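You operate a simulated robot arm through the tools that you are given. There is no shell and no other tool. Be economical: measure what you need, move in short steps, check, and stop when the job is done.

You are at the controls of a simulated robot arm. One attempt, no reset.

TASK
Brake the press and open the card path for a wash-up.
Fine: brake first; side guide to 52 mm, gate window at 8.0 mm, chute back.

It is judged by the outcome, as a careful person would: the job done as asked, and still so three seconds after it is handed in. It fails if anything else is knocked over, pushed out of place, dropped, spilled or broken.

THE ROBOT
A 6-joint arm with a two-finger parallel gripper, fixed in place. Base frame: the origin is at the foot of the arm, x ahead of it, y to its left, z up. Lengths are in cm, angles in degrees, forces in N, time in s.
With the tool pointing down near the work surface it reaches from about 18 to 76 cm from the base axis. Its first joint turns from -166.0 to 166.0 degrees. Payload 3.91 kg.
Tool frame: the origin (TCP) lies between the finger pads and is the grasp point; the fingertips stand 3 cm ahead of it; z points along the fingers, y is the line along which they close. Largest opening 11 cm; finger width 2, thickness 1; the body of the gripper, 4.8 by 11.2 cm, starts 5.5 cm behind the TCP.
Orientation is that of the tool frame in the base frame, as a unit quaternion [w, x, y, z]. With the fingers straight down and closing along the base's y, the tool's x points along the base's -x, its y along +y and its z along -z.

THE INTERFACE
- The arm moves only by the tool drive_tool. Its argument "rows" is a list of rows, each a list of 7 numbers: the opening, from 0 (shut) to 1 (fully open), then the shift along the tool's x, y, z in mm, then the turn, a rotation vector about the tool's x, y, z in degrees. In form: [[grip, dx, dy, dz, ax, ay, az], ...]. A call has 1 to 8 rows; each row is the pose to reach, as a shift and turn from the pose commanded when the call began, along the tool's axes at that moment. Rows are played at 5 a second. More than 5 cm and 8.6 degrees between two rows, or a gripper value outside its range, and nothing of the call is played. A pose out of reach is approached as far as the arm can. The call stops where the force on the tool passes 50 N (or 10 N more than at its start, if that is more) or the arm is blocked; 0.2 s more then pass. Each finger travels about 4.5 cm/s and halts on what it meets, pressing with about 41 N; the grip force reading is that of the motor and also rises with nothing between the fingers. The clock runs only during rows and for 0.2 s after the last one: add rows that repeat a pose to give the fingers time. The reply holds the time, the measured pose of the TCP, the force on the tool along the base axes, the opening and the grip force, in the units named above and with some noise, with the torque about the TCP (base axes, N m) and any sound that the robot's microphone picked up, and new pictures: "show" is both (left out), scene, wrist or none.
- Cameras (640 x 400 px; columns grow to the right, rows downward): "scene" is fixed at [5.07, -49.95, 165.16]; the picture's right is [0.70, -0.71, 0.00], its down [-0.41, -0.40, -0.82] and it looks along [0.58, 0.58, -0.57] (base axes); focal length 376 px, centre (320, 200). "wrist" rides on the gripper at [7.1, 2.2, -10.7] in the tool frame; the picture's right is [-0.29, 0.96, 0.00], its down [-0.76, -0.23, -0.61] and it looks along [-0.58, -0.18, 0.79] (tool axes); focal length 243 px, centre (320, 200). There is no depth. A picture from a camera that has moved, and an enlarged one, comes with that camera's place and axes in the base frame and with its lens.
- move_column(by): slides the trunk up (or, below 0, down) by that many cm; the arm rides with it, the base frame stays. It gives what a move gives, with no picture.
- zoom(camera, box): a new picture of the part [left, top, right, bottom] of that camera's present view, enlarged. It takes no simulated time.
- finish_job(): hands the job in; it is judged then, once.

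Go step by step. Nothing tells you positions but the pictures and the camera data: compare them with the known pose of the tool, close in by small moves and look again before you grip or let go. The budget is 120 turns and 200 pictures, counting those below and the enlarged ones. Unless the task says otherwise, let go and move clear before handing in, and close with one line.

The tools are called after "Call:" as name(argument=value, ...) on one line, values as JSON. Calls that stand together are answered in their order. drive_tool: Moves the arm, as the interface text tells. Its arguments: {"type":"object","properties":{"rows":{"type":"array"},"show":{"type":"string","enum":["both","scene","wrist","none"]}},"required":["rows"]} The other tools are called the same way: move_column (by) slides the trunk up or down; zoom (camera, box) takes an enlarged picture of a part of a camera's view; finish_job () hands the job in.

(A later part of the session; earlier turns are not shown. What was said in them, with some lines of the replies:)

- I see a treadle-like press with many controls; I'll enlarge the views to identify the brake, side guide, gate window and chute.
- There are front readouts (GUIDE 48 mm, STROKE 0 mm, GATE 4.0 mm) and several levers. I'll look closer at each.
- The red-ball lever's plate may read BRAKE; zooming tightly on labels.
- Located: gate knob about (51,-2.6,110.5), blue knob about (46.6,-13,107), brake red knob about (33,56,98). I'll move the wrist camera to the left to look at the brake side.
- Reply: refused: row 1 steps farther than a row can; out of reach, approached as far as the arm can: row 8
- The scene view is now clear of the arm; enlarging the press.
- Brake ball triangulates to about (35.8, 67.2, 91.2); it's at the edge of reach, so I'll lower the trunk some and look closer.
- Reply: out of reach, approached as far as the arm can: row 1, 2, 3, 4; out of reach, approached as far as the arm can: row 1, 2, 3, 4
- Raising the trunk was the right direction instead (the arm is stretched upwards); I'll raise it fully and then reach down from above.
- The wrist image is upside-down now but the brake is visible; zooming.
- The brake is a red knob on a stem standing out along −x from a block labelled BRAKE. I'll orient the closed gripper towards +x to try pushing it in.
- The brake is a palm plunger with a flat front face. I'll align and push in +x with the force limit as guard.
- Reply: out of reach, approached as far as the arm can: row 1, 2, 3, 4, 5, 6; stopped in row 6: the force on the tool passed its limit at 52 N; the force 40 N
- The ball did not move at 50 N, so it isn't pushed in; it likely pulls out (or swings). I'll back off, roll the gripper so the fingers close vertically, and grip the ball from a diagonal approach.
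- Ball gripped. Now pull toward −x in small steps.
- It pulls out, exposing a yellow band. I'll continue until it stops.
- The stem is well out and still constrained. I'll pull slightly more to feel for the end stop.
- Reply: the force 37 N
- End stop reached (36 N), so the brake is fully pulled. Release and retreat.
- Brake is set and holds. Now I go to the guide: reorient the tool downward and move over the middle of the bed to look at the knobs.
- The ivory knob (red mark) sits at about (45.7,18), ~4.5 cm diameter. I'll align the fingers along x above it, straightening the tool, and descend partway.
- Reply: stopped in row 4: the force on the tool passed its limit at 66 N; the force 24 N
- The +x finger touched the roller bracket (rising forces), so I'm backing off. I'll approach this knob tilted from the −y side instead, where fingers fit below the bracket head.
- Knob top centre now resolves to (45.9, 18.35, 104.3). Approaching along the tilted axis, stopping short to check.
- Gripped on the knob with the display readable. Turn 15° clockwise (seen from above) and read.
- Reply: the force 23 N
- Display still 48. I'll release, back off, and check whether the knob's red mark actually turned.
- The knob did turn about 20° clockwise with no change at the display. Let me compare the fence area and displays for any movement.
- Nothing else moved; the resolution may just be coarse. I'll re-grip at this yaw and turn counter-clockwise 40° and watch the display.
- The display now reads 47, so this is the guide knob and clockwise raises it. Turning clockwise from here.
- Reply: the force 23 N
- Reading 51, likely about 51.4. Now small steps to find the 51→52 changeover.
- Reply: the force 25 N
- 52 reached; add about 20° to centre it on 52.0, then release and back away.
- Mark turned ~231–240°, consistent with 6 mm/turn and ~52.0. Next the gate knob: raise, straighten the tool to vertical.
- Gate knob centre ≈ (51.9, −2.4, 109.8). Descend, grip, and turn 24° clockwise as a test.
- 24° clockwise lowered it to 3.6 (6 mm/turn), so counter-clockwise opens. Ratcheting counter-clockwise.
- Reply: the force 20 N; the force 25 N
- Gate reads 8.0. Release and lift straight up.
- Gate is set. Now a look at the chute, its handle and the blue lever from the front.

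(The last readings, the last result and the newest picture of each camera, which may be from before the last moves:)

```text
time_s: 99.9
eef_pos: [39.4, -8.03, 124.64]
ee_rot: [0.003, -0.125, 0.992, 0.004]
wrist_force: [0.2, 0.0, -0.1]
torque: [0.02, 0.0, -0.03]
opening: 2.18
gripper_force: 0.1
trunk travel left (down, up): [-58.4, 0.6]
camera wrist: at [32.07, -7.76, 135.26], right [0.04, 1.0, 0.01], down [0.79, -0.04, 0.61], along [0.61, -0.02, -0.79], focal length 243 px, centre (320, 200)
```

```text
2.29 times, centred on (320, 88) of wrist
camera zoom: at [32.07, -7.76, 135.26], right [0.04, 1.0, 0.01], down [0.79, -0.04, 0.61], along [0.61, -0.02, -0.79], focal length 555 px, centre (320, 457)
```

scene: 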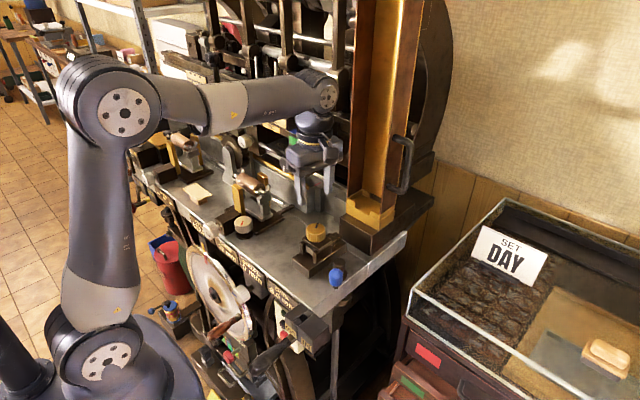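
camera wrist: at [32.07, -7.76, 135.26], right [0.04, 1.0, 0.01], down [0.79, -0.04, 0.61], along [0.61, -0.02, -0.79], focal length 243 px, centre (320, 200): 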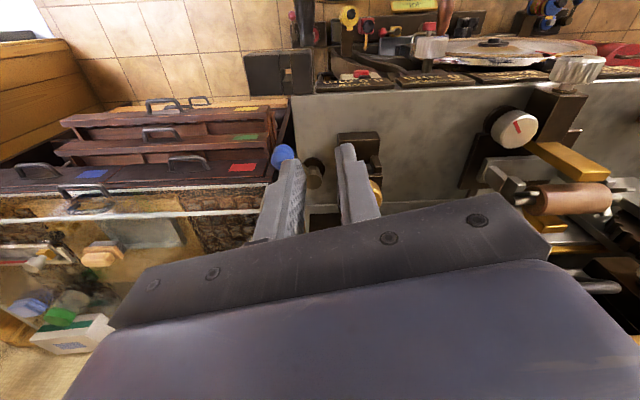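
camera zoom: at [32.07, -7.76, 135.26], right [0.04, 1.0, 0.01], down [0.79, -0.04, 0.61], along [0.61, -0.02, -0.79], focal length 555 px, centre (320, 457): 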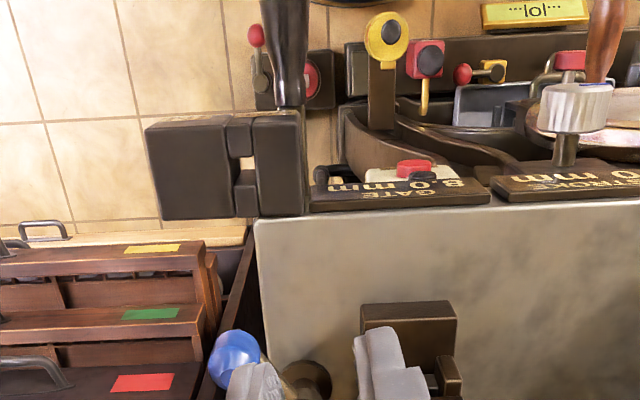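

Call:
drive_tool(rows=[[0.2, 20, 0, 0, 0, -8, 0], [0.2, 40, 0, 0, 0, -16, 0], [0.2, 60, 0, 0, 0, -24, 0], [0.2, 80, 0, 0, 0, -32, 0], [0.2, 90, 0, 0, 0, -40, 0]], show="wrist")

Call:
zoom(camera="wrist", box=[120, 0, 360, 150])

```text
time_s: 101.1
eef_pos: [33.76, -3.52, 123.15]
ee_rot: [0.296, -0.234, 0.919, 0.109]
wrist_force: [-0.2, -0.9, 0.2]
torque: [0.0, -0.03, -0.03]
opening: 2.17
gripper_force: 0.1
trunk travel left (down, up): [-58.4, 0.6]
stopped in row 5: the arm was blocked; the commanded pose is now the measured one
camera wrist: at [22.26, -7.97, 127.56], right [-0.27, 0.94, 0.23], down [0.36, -0.13, 0.93], along [0.9, 0.33, -0.3], focal length 243 px, centre (320, 200)
```

wrist: 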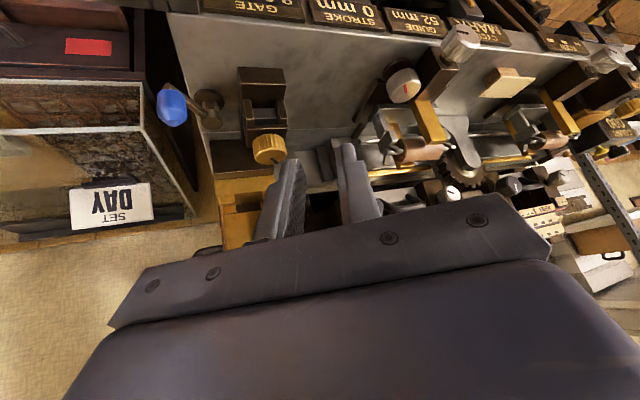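

```text
2.67 times, centred on (240, 75) of wrist
camera zoom: at [22.26, -7.97, 127.56], right [-0.27, 0.94, 0.23], down [0.36, -0.13, 0.93], along [0.9, 0.33, -0.3], focal length 647 px, centre (533, 533)
```

zoom: 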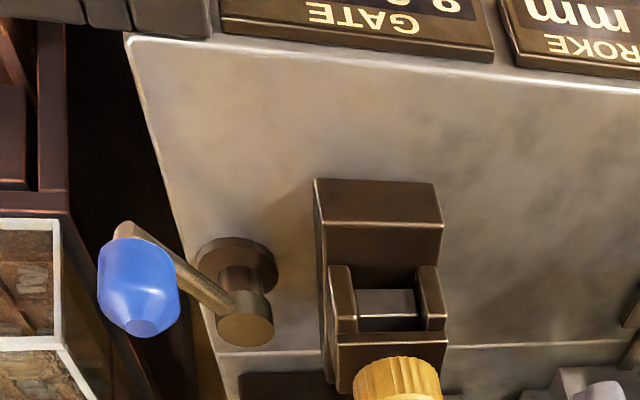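

The blue lever is an unlabelled clamp-like lever; the chute has its own handle, so I'll first try moving the chute by that. Orienting the tool horizontally (+x) near the handle.

Call:
drive_tool(rows=[[0.3, -8, -17, -1, 3.65, -6.6, 1.3], [0.4, -17, -33, -2, 7.3, -13.2, 2.6], [0.5, -25, -50, -4, 10.9, -19.9, 4], [0.5, -34, -67, -5, 14.6, -26.5, 5.3], [0.5, -42, -84, -6, 18.2, -33.1, 6.6], [0.5, -51, -100, -7, 21.9, -39.7, 8], [0.5, -59, -117, -9, 25.5, -46.4, 9.3], [0.5, -67, -134, -10, 29.2, -53, 10.6]], show="both")

Call:
zoom(camera="wrist", box=[160, 0, 480, 200])

```text
time_s: 102.9
eef_pos: [44.52, -13.44, 126.97]
ee_rot: [0.707, 0.003, 0.707, -0.003]
wrist_force: [-1.1, -0.4, 0.3]
torque: [0.0, 0.02, 0.01]
opening: 5.49
gripper_force: 0.0
trunk travel left (down, up): [-58.4, 0.6]
camera wrist: at [33.95, -11.12, 119.89], right [0.01, 0.96, 0.29], down [-0.61, -0.23, 0.76], along [0.79, -0.18, 0.58], focal length 243 px, centre (320, 200)
```

scene: 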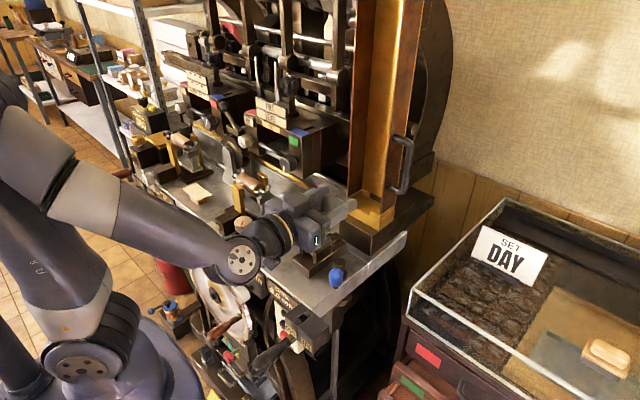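
wrist: 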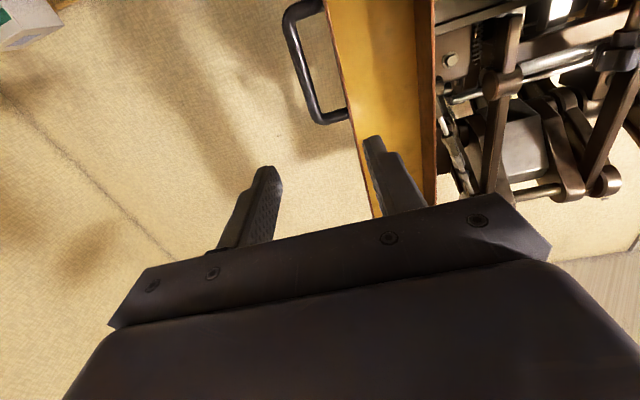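

```text
2.00 times, centred on (320, 100) of wrist
camera zoom: at [33.95, -11.12, 119.89], right [0.01, 0.96, 0.29], down [-0.61, -0.23, 0.76], along [0.79, -0.18, 0.58], focal length 485 px, centre (320, 400)
```

zoom: 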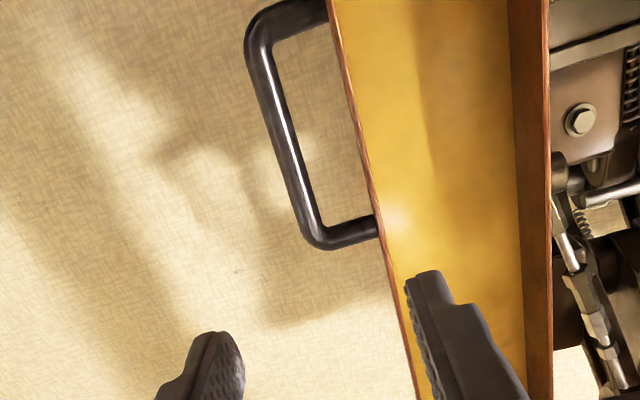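

Call:
drive_tool(rows=[[0.32, 5, -4, 40, 0, 0, 0], [0.32, 10, -8, 80, 0, 0, 0], [0.32, 15, -12, 120, 0, 0, 0], [0.32, 20, -12, 155, 0, 0, 0]], show="both")

Call:
zoom(camera="wrist", box=[160, 0, 480, 200])

Call:
zoom(camera="scene", box=[330, 110, 450, 240])

```text
time_s: 103.9
eef_pos: [59.87, -14.38, 125.09]
ee_rot: [0.708, 0.002, 0.707, -0.001]
wrist_force: [-0.8, 0.5, 0.2]
torque: [-0.04, 0.01, 0.03]
opening: 3.51
gripper_force: 0.1
trunk travel left (down, up): [-58.4, 0.6]
camera wrist: at [49.34, -12.07, 117.99], right [0.01, 0.96, 0.29], down [-0.61, -0.23, 0.76], along [0.79, -0.18, 0.58], focal length 243 px, centre (320, 200)
```

scene: 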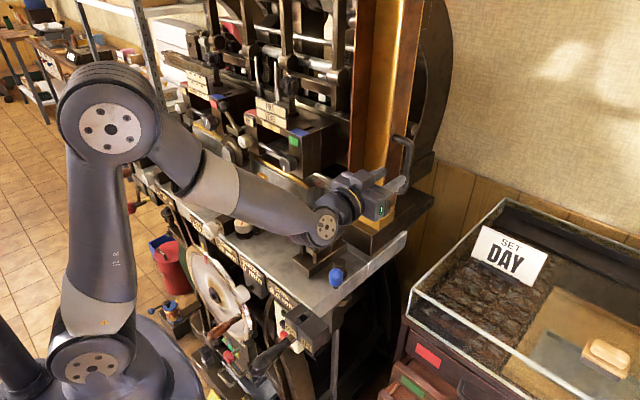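
wrist: 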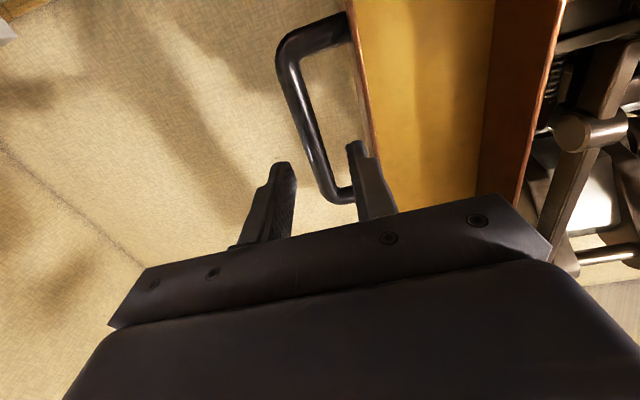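

```text
2.00 times, centred on (320, 100) of wrist
camera zoom: at [49.34, -12.07, 117.99], right [0.01, 0.96, 0.29], down [-0.61, -0.23, 0.76], along [0.79, -0.18, 0.58], focal length 485 px, centre (320, 400)
```

zoom: 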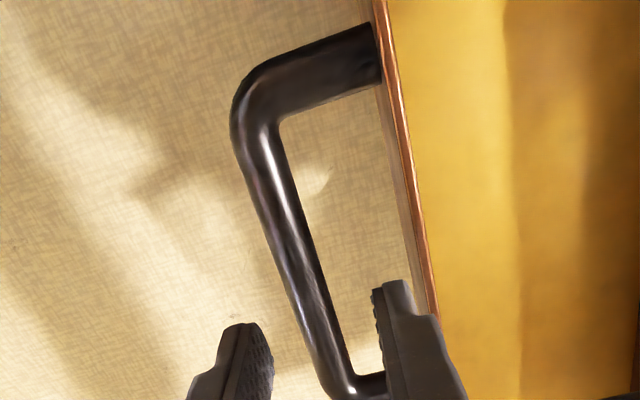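

```text
3.08 times, centred on (390, 175) of scene
camera zoom: at [5.07, -49.95, 165.16], right [0.7, -0.71, 0.0], down [-0.41, -0.4, -0.82], along [0.58, 0.58, -0.57], focal length 1157 px, centre (105, 277)
```

zoom: 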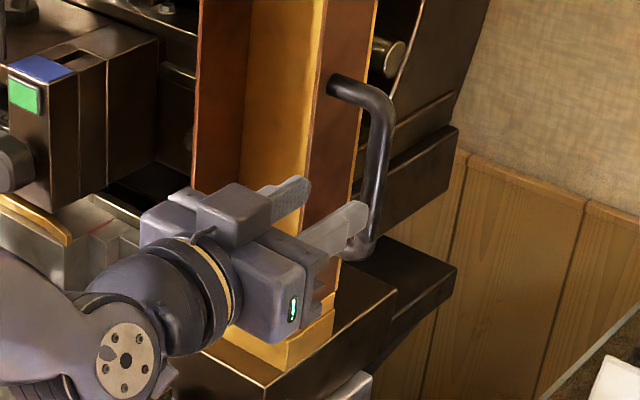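

Call:
drive_tool(rows=[[0.32, 0, -2, 35, 0, 0, 0], [0.32, 0, -2, 70, 0, 0, 0], [0.1, 0, -2, 70, 0, 0, 0], [0, 0, -2, 70, 0, 0, 0], [0, 0, -2, 70, 0, 0, 0]], show="both")

Call:
zoom(camera="scene", box=[330, 110, 450, 240])

```text
time_s: 105.1
eef_pos: [67.05, -14.9, 125.1]
ee_rot: [0.708, 0.004, 0.707, -0.004]
wrist_force: [2.5, -8.6, 1.3]
torque: [-0.71, 0.26, -0.05]
opening: 1.56
gripper_force: 45.6
trunk travel left (down, up): [-58.4, 0.6]
camera wrist: at [56.32, -12.65, 117.9], right [0.01, 0.96, 0.29], down [-0.61, -0.23, 0.76], along [0.79, -0.18, 0.58], focal length 243 px, centre (320, 200)
```

scene: 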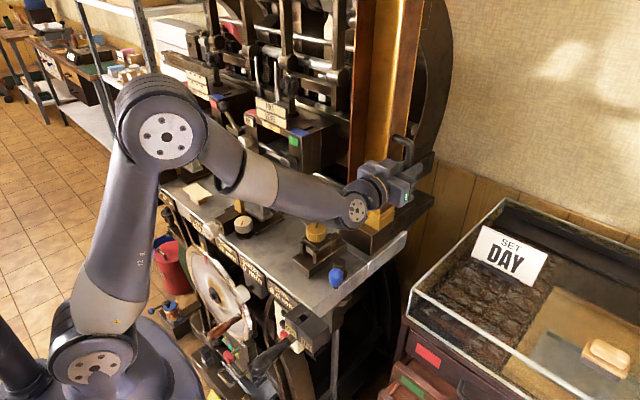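
wrist: 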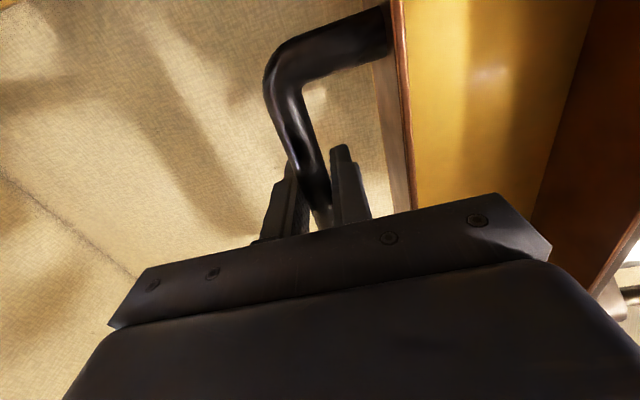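

```text
3.08 times, centred on (390, 175) of scene
camera zoom: at [5.07, -49.95, 165.16], right [0.7, -0.71, 0.0], down [-0.41, -0.4, -0.82], along [0.58, 0.58, -0.57], focal length 1157 px, centre (105, 277)
```

zoom: 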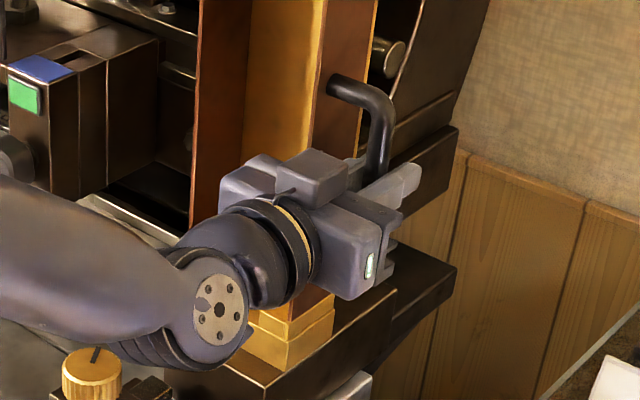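

Handle gripped. Push gently in +x in small steps.

Call:
drive_tool(rows=[[0, 0, 0, 5, 0, 0, 0], [0, 0, 0, 10, 0, 0, 0], [0, 0, 0, 15, 0, 0, 0], [0, 0, 0, 20, 0, 0, 0]], show="scene")

Call:
zoom(camera="scene", box=[330, 110, 450, 240])

```text
time_s: 106.1
eef_pos: [69.04, -14.84, 125.0]
ee_rot: [0.707, 0.004, 0.707, -0.003]
wrist_force: [-2.9, -11.8, -4.2]
torque: [-0.8, -1.34, 0.05]
opening: 1.57
gripper_force: 45.2
trunk travel left (down, up): [-58.4, 0.6]
```

scene: 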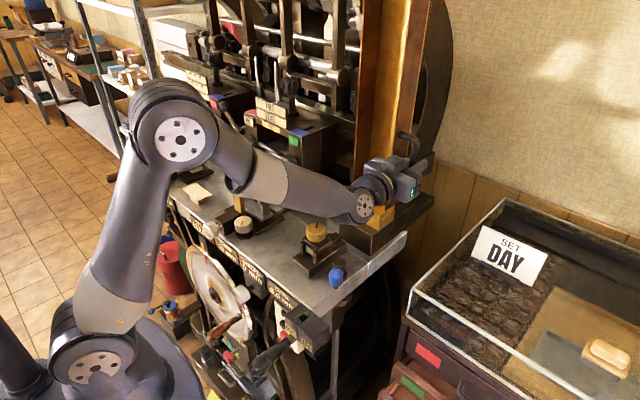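

```text
3.08 times, centred on (390, 175) of scene
camera zoom: at [5.07, -49.95, 165.16], right [0.7, -0.71, 0.0], down [-0.41, -0.4, -0.82], along [0.58, 0.58, -0.57], focal length 1157 px, centre (105, 277)
```

zoom: 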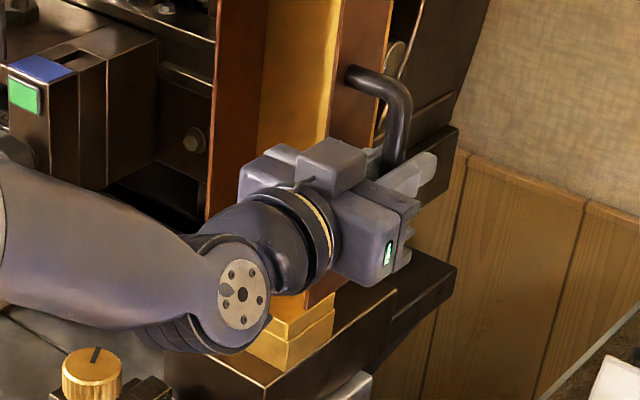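

Call:
zoom(camera="scene", box=[310, 0, 470, 260])

Call:
zoom(camera="wrist", box=[200, 0, 600, 220])

```text
1.54 times, centred on (390, 130) of scene
camera zoom: at [5.07, -49.95, 165.16], right [0.7, -0.71, 0.0], down [-0.41, -0.4, -0.82], along [0.58, 0.58, -0.57], focal length 579 px, centre (212, 308)
```

zoom: 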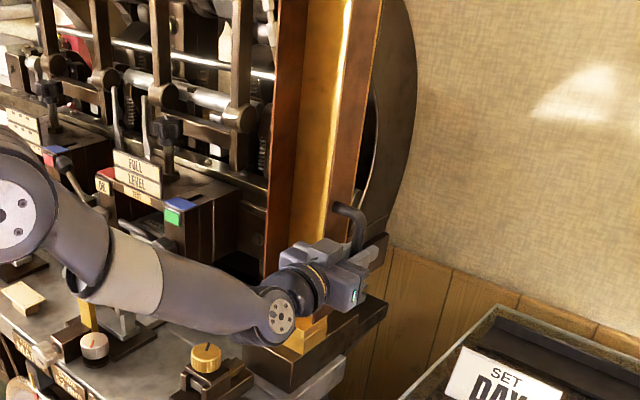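

```text
1.60 times, centred on (400, 110) of wrist
camera zoom: at [58.36, -12.65, 117.89], right [0.01, 0.96, 0.29], down [-0.61, -0.23, 0.76], along [0.79, -0.18, 0.58], focal length 388 px, centre (192, 344)
```

zoom: 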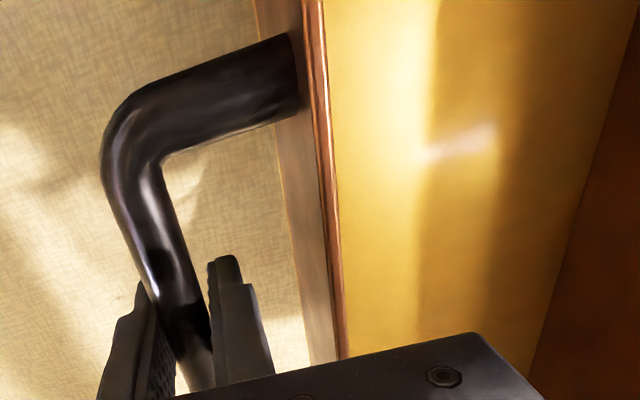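

It's moving with little force. Continue a further 2 cm and compare the chute geometry.

Call:
drive_tool(rows=[[0, 0, 0, 5, 0, 0, 0], [0, 0, 0, 10, 0, 0, 0], [0, 0, 0, 15, 0, 0, 0], [0, 0, 0, 20, 0, 0, 0]], show="scene")

Call:
zoom(camera="scene", box=[310, 0, 470, 100])

Call:
zoom(camera="scene", box=[330, 140, 450, 240])

```text
time_s: 107.1
eef_pos: [71.11, -14.92, 125.03]
ee_rot: [0.707, 0.003, 0.707, -0.002]
wrist_force: [-2.5, -9.7, -3.3]
torque: [-0.73, 0.6, -0.05]
opening: 1.56
gripper_force: 45.0
trunk travel left (down, up): [-58.4, 0.6]
```

scene: 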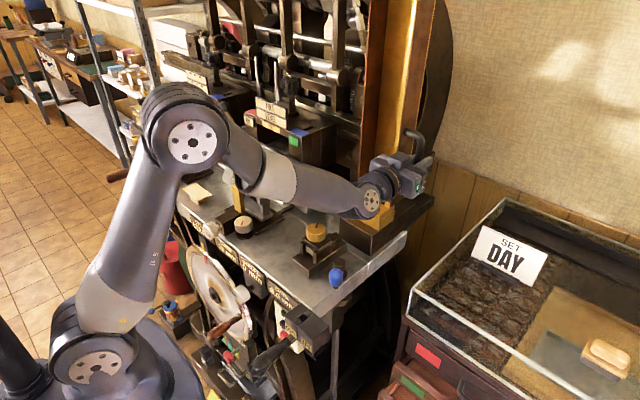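

```text
4.00 times, centred on (390, 50) of scene
camera zoom: at [5.07, -49.95, 165.16], right [0.7, -0.71, 0.0], down [-0.41, -0.4, -0.82], along [0.58, 0.58, -0.57], focal length 1504 px, centre (40, 800)
```

zoom: 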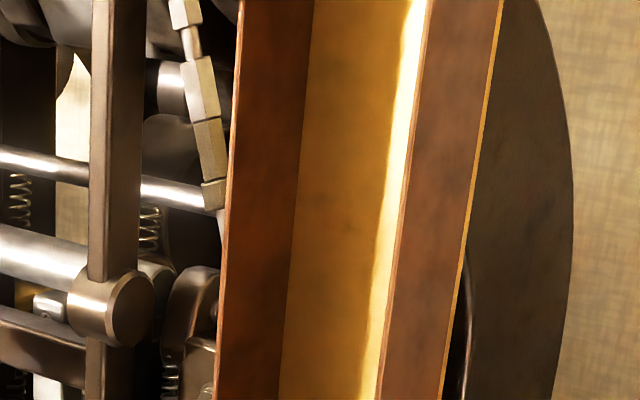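

```text
4.00 times, centred on (390, 190) of scene
camera zoom: at [5.07, -49.95, 165.16], right [0.7, -0.71, 0.0], down [-0.41, -0.4, -0.82], along [0.58, 0.58, -0.57], focal length 1504 px, centre (40, 240)
```

zoom: 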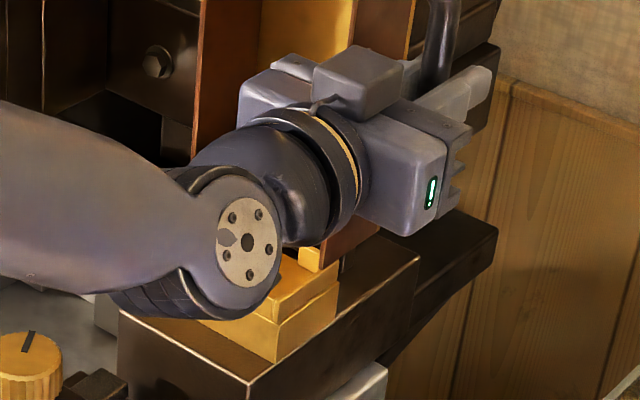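

The chute slides rearward on its base. Continue to its rear stop.

Call:
drive_tool(rows=[[0, 0, 0, 6, 0, 0, 0], [0, 0, 0, 12, 0, 0, 0], [0, 0, 0, 18, 0, 0, 0], [0, 0, 0, 24, 0, 0, 0], [0, 0, 0, 30, 0, 0, 0], [0, 0, 0, 36, 0, 0, 0], [0, 0, 0, 42, 0, 0, 0], [0, 0, 0, 48, 0, 0, 0]], show="scene")

Call:
zoom(camera="scene", box=[330, 140, 450, 240])

```text
time_s: 108.9
eef_pos: [75.97, -14.94, 124.93]
ee_rot: [0.707, 0.002, 0.707, -0.002]
wrist_force: [0.7, -4.0, -5.9]
torque: [-0.78, -0.55, 0.05]
opening: 1.57
gripper_force: 44.4
trunk travel left (down, up): [-58.4, 0.6]
```

scene: 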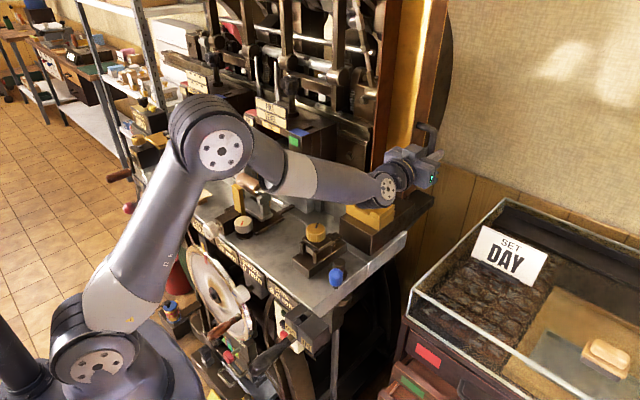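

```text
4.00 times, centred on (390, 190) of scene
camera zoom: at [5.07, -49.95, 165.16], right [0.7, -0.71, 0.0], down [-0.41, -0.4, -0.82], along [0.58, 0.58, -0.57], focal length 1504 px, centre (40, 240)
```

zoom: 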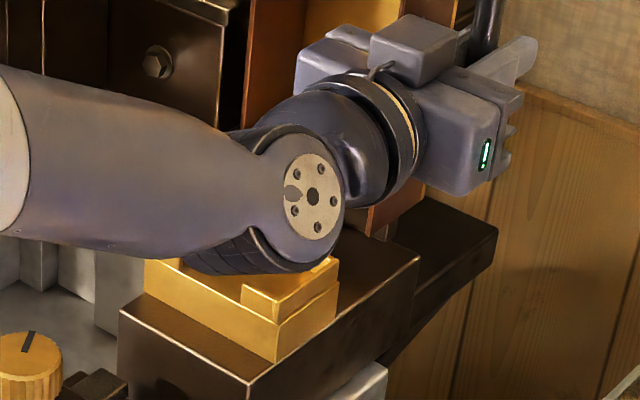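

Call:
drive_tool(rows=[[0, 0, 0, 6, 0, 0, 0], [0, 0, 0, 12, 0, 0, 0], [0, 0, 0, 18, 0, 0, 0], [0, 0, 0, 24, 0, 0, 0], [0, 0, 0, 30, 0, 0, 0], [0, 0, 0, 36, 0, 0, 0], [0, 0, 0, 36, 0, 0, 0]], show="both")

Call:
zoom(camera="scene", box=[330, 140, 450, 240])

```text
time_s: 110.5
eef_pos: [78.99, -14.88, 125.58]
ee_rot: [0.71, 0.002, 0.704, -0.002]
wrist_force: [-33.9, -2.5, 5.1]
torque: [-0.74, 0.05, 0.1]
opening: 1.57
gripper_force: 44.3
trunk travel left (down, up): [-58.4, 0.6]
camera wrist: at [68.3, -12.69, 118.34], right [0.0, 0.96, 0.29], down [-0.62, -0.23, 0.75], along [0.79, -0.18, 0.59], focal length 243 px, centre (320, 200)
```

scene: 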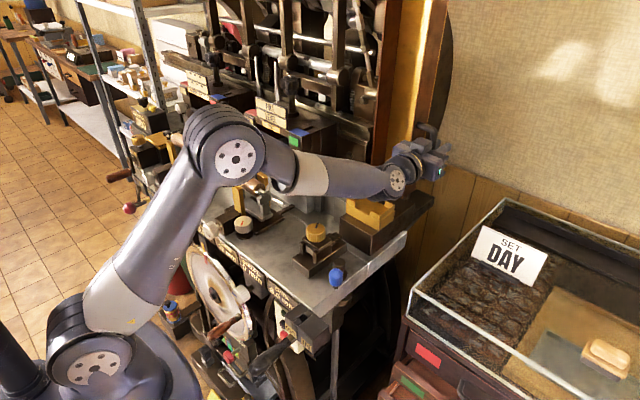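
wrist: 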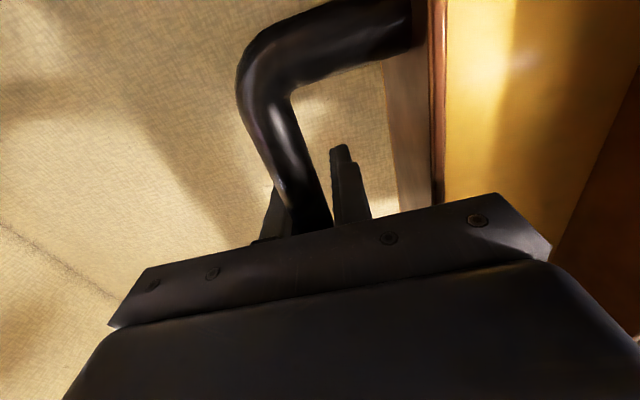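

```text
4.00 times, centred on (390, 190) of scene
camera zoom: at [5.07, -49.95, 165.16], right [0.7, -0.71, 0.0], down [-0.41, -0.4, -0.82], along [0.58, 0.58, -0.57], focal length 1504 px, centre (40, 240)
```

zoom: 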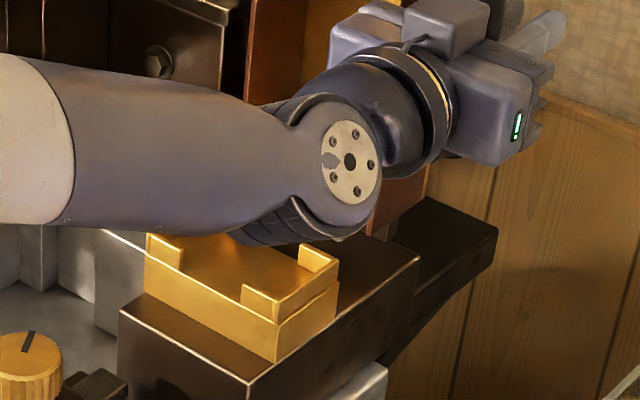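

End stop reached at about 12 cm of travel. Ease off, release, and retreat.

Call:
drive_tool(rows=[[0, 0, 0, -5, 0, 0, 0], [0.2, 0, 0, -5, 0, 0, 0], [0.32, 0, 0, -5, 0, 0, 0], [0.32, 0, 0, -40, 0, 0, 0], [0.32, 0, 0, -80, 0, 0, 0], [0.32, 0, 0, -120, 0, 0, 0], [0.32, -10, 0, -160, 0, 0, 0], [0.32, -20, 0, -200, 0, 0, 0]], show="both")

Call:
zoom(camera="scene", box=[330, 110, 450, 250])

```text
time_s: 112.3
eef_pos: [59.55, -15.2, 127.16]
ee_rot: [0.708, 0.002, 0.706, -0.002]
wrist_force: [0.8, 0.0, -0.2]
torque: [-0.04, 0.02, 0.01]
opening: 3.49
gripper_force: 0.1
trunk travel left (down, up): [-58.4, 0.6]
camera wrist: at [48.85, -12.84, 119.95], right [0.0, 0.96, 0.29], down [-0.61, -0.23, 0.76], along [0.79, -0.18, 0.58], focal length 243 px, centre (320, 200)
```

scene: 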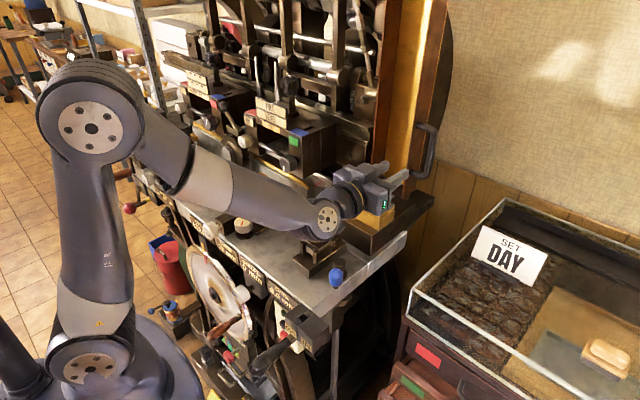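
wrist: 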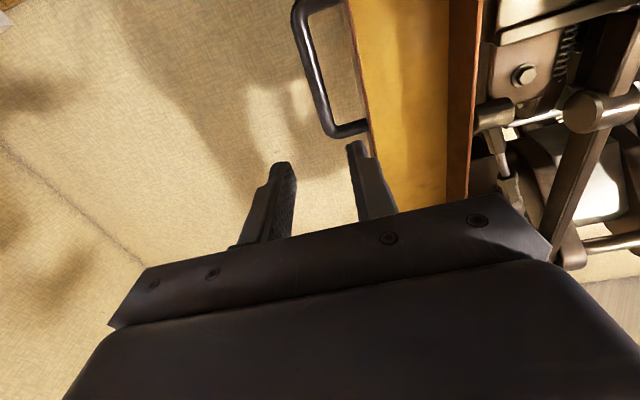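

```text
2.86 times, centred on (390, 180) of scene
camera zoom: at [5.07, -49.95, 165.16], right [0.7, -0.71, 0.0], down [-0.41, -0.4, -0.82], along [0.58, 0.58, -0.57], focal length 1074 px, centre (120, 257)
```

zoom: 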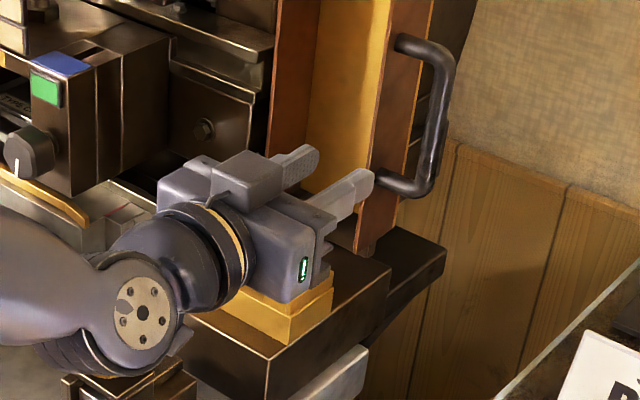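

Chute stays at the back. Moving the arm clear to check everything.

Call:
drive_tool(rows=[[0.32, -30, 0, -25, 0, 0, 0], [0.32, -60, 0, -50, 0, 0, 0], [0.32, -75, 10, -90, 0, 0, 0], [0.32, -75, 20, -135, 0, 0, 0], [0.32, -75, 30, -180, 0, 0, 0], [0.32, -75, 30, -220, 0, 0, 0]], show="scene")

Call:
zoom(camera="scene", box=[190, 170, 350, 310])

Call:
zoom(camera="scene", box=[320, 100, 450, 270])

Call:
zoom(camera="scene", box=[110, 170, 180, 230])

```text
time_s: 113.9
eef_pos: [38.63, -12.92, 131.36]
ee_rot: [0.682, 0.025, 0.73, 0.028]
wrist_force: [0.2, 0.3, -0.3]
torque: [0.01, 0.01, -0.02]
opening: 3.52
gripper_force: 0.0
trunk travel left (down, up): [-58.4, 0.6]
stopped in row 6: the arm was blocked; the commanded pose is now the measured one
```

scene: 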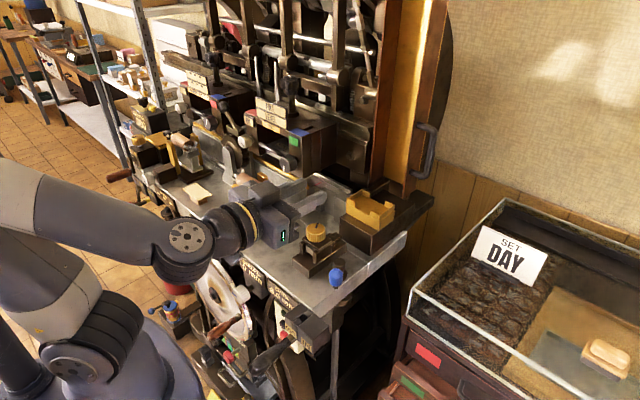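

```text
2.86 times, centred on (270, 240) of scene
camera zoom: at [5.07, -49.95, 165.16], right [0.7, -0.71, 0.0], down [-0.41, -0.4, -0.82], along [0.58, 0.58, -0.57], focal length 1074 px, centre (463, 86)
```

zoom: 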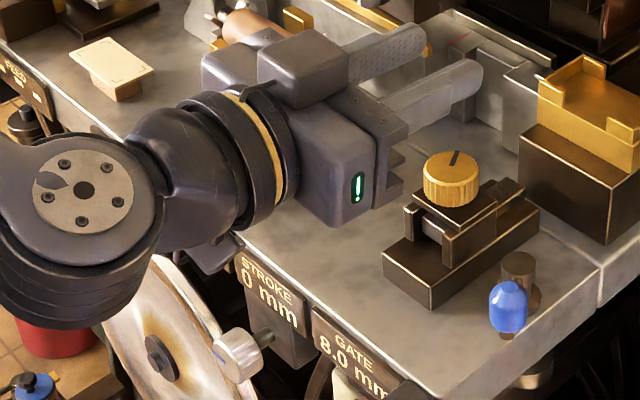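

```text
2.35 times, centred on (385, 185) of scene
camera zoom: at [5.07, -49.95, 165.16], right [0.7, -0.71, 0.0], down [-0.41, -0.4, -0.82], along [0.58, 0.58, -0.57], focal length 885 px, centre (167, 235)
```

zoom: 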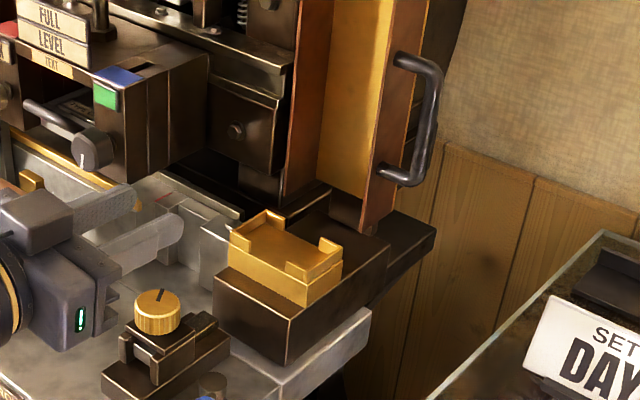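

```text
6.67 times, centred on (145, 200) of scene
camera zoom: at [5.07, -49.95, 165.16], right [0.7, -0.71, 0.0], down [-0.41, -0.4, -0.82], along [0.58, 0.58, -0.57], focal length 2507 px, centre (1487, 200)
```

zoom: 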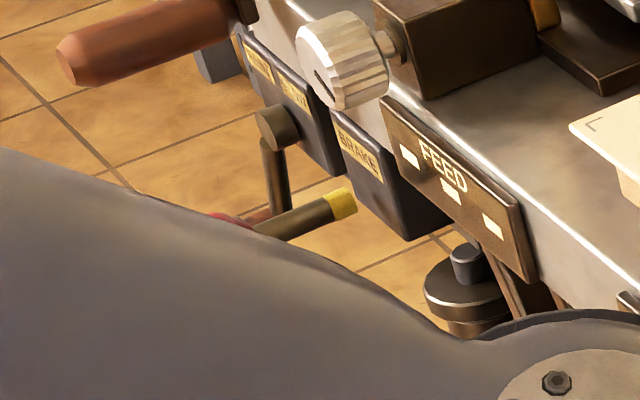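

Brake out, gate 8.0, chute back. One last small move to uncover the guide reading.

Call:
drive_tool(rows=[[0.32, -10, -15, 20, 0, 0, 0], [0.32, -20, -30, 40, 0, 0, 0], [0.32, -40, -60, 60, 0, 0, 0], [0.32, -60, -90, 70, 0, 0, 0]], show="scene")

Call:
zoom(camera="scene", box=[170, 170, 330, 310])

```text
time_s: 114.9
eef_pos: [45.93, -22.37, 136.11]
ee_rot: [0.682, 0.025, 0.73, 0.027]
wrist_force: [-0.1, -0.2, 0.4]
torque: [0.02, 0.02, 0.0]
opening: 3.51
gripper_force: 0.0
trunk travel left (down, up): [-58.4, 0.6]
```

scene: 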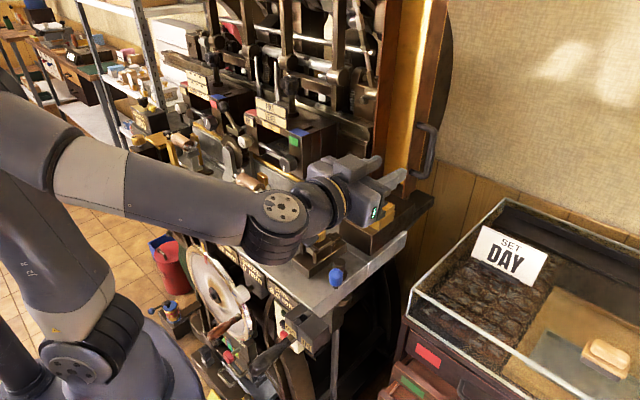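

```text
2.86 times, centred on (250, 240) of scene
camera zoom: at [5.07, -49.95, 165.16], right [0.7, -0.71, 0.0], down [-0.41, -0.4, -0.82], along [0.58, 0.58, -0.57], focal length 1074 px, centre (520, 86)
```

zoom: 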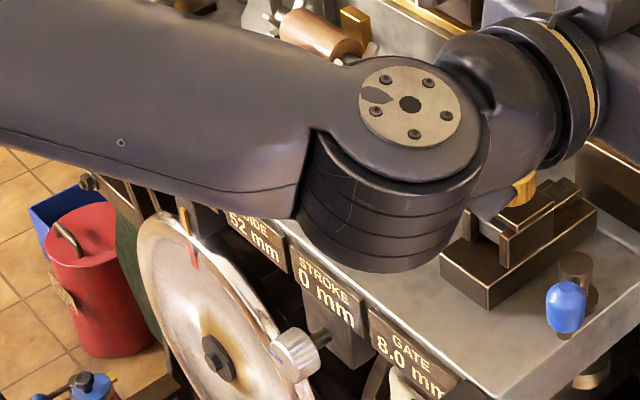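

The guide reads 52 mm, the stroke is unchanged at 0 and the gate reads 8.0 mm. The brake is out, the chute is back, and the arm is clear, so I'm handing in.

Call:
finish_job()

```text
The job is handed in.
```

The job is handed in: brake pulled first and left out to its stop, side guide at 52 mm, gate window at 8.0 mm, and the chute slid back to its rear stop.
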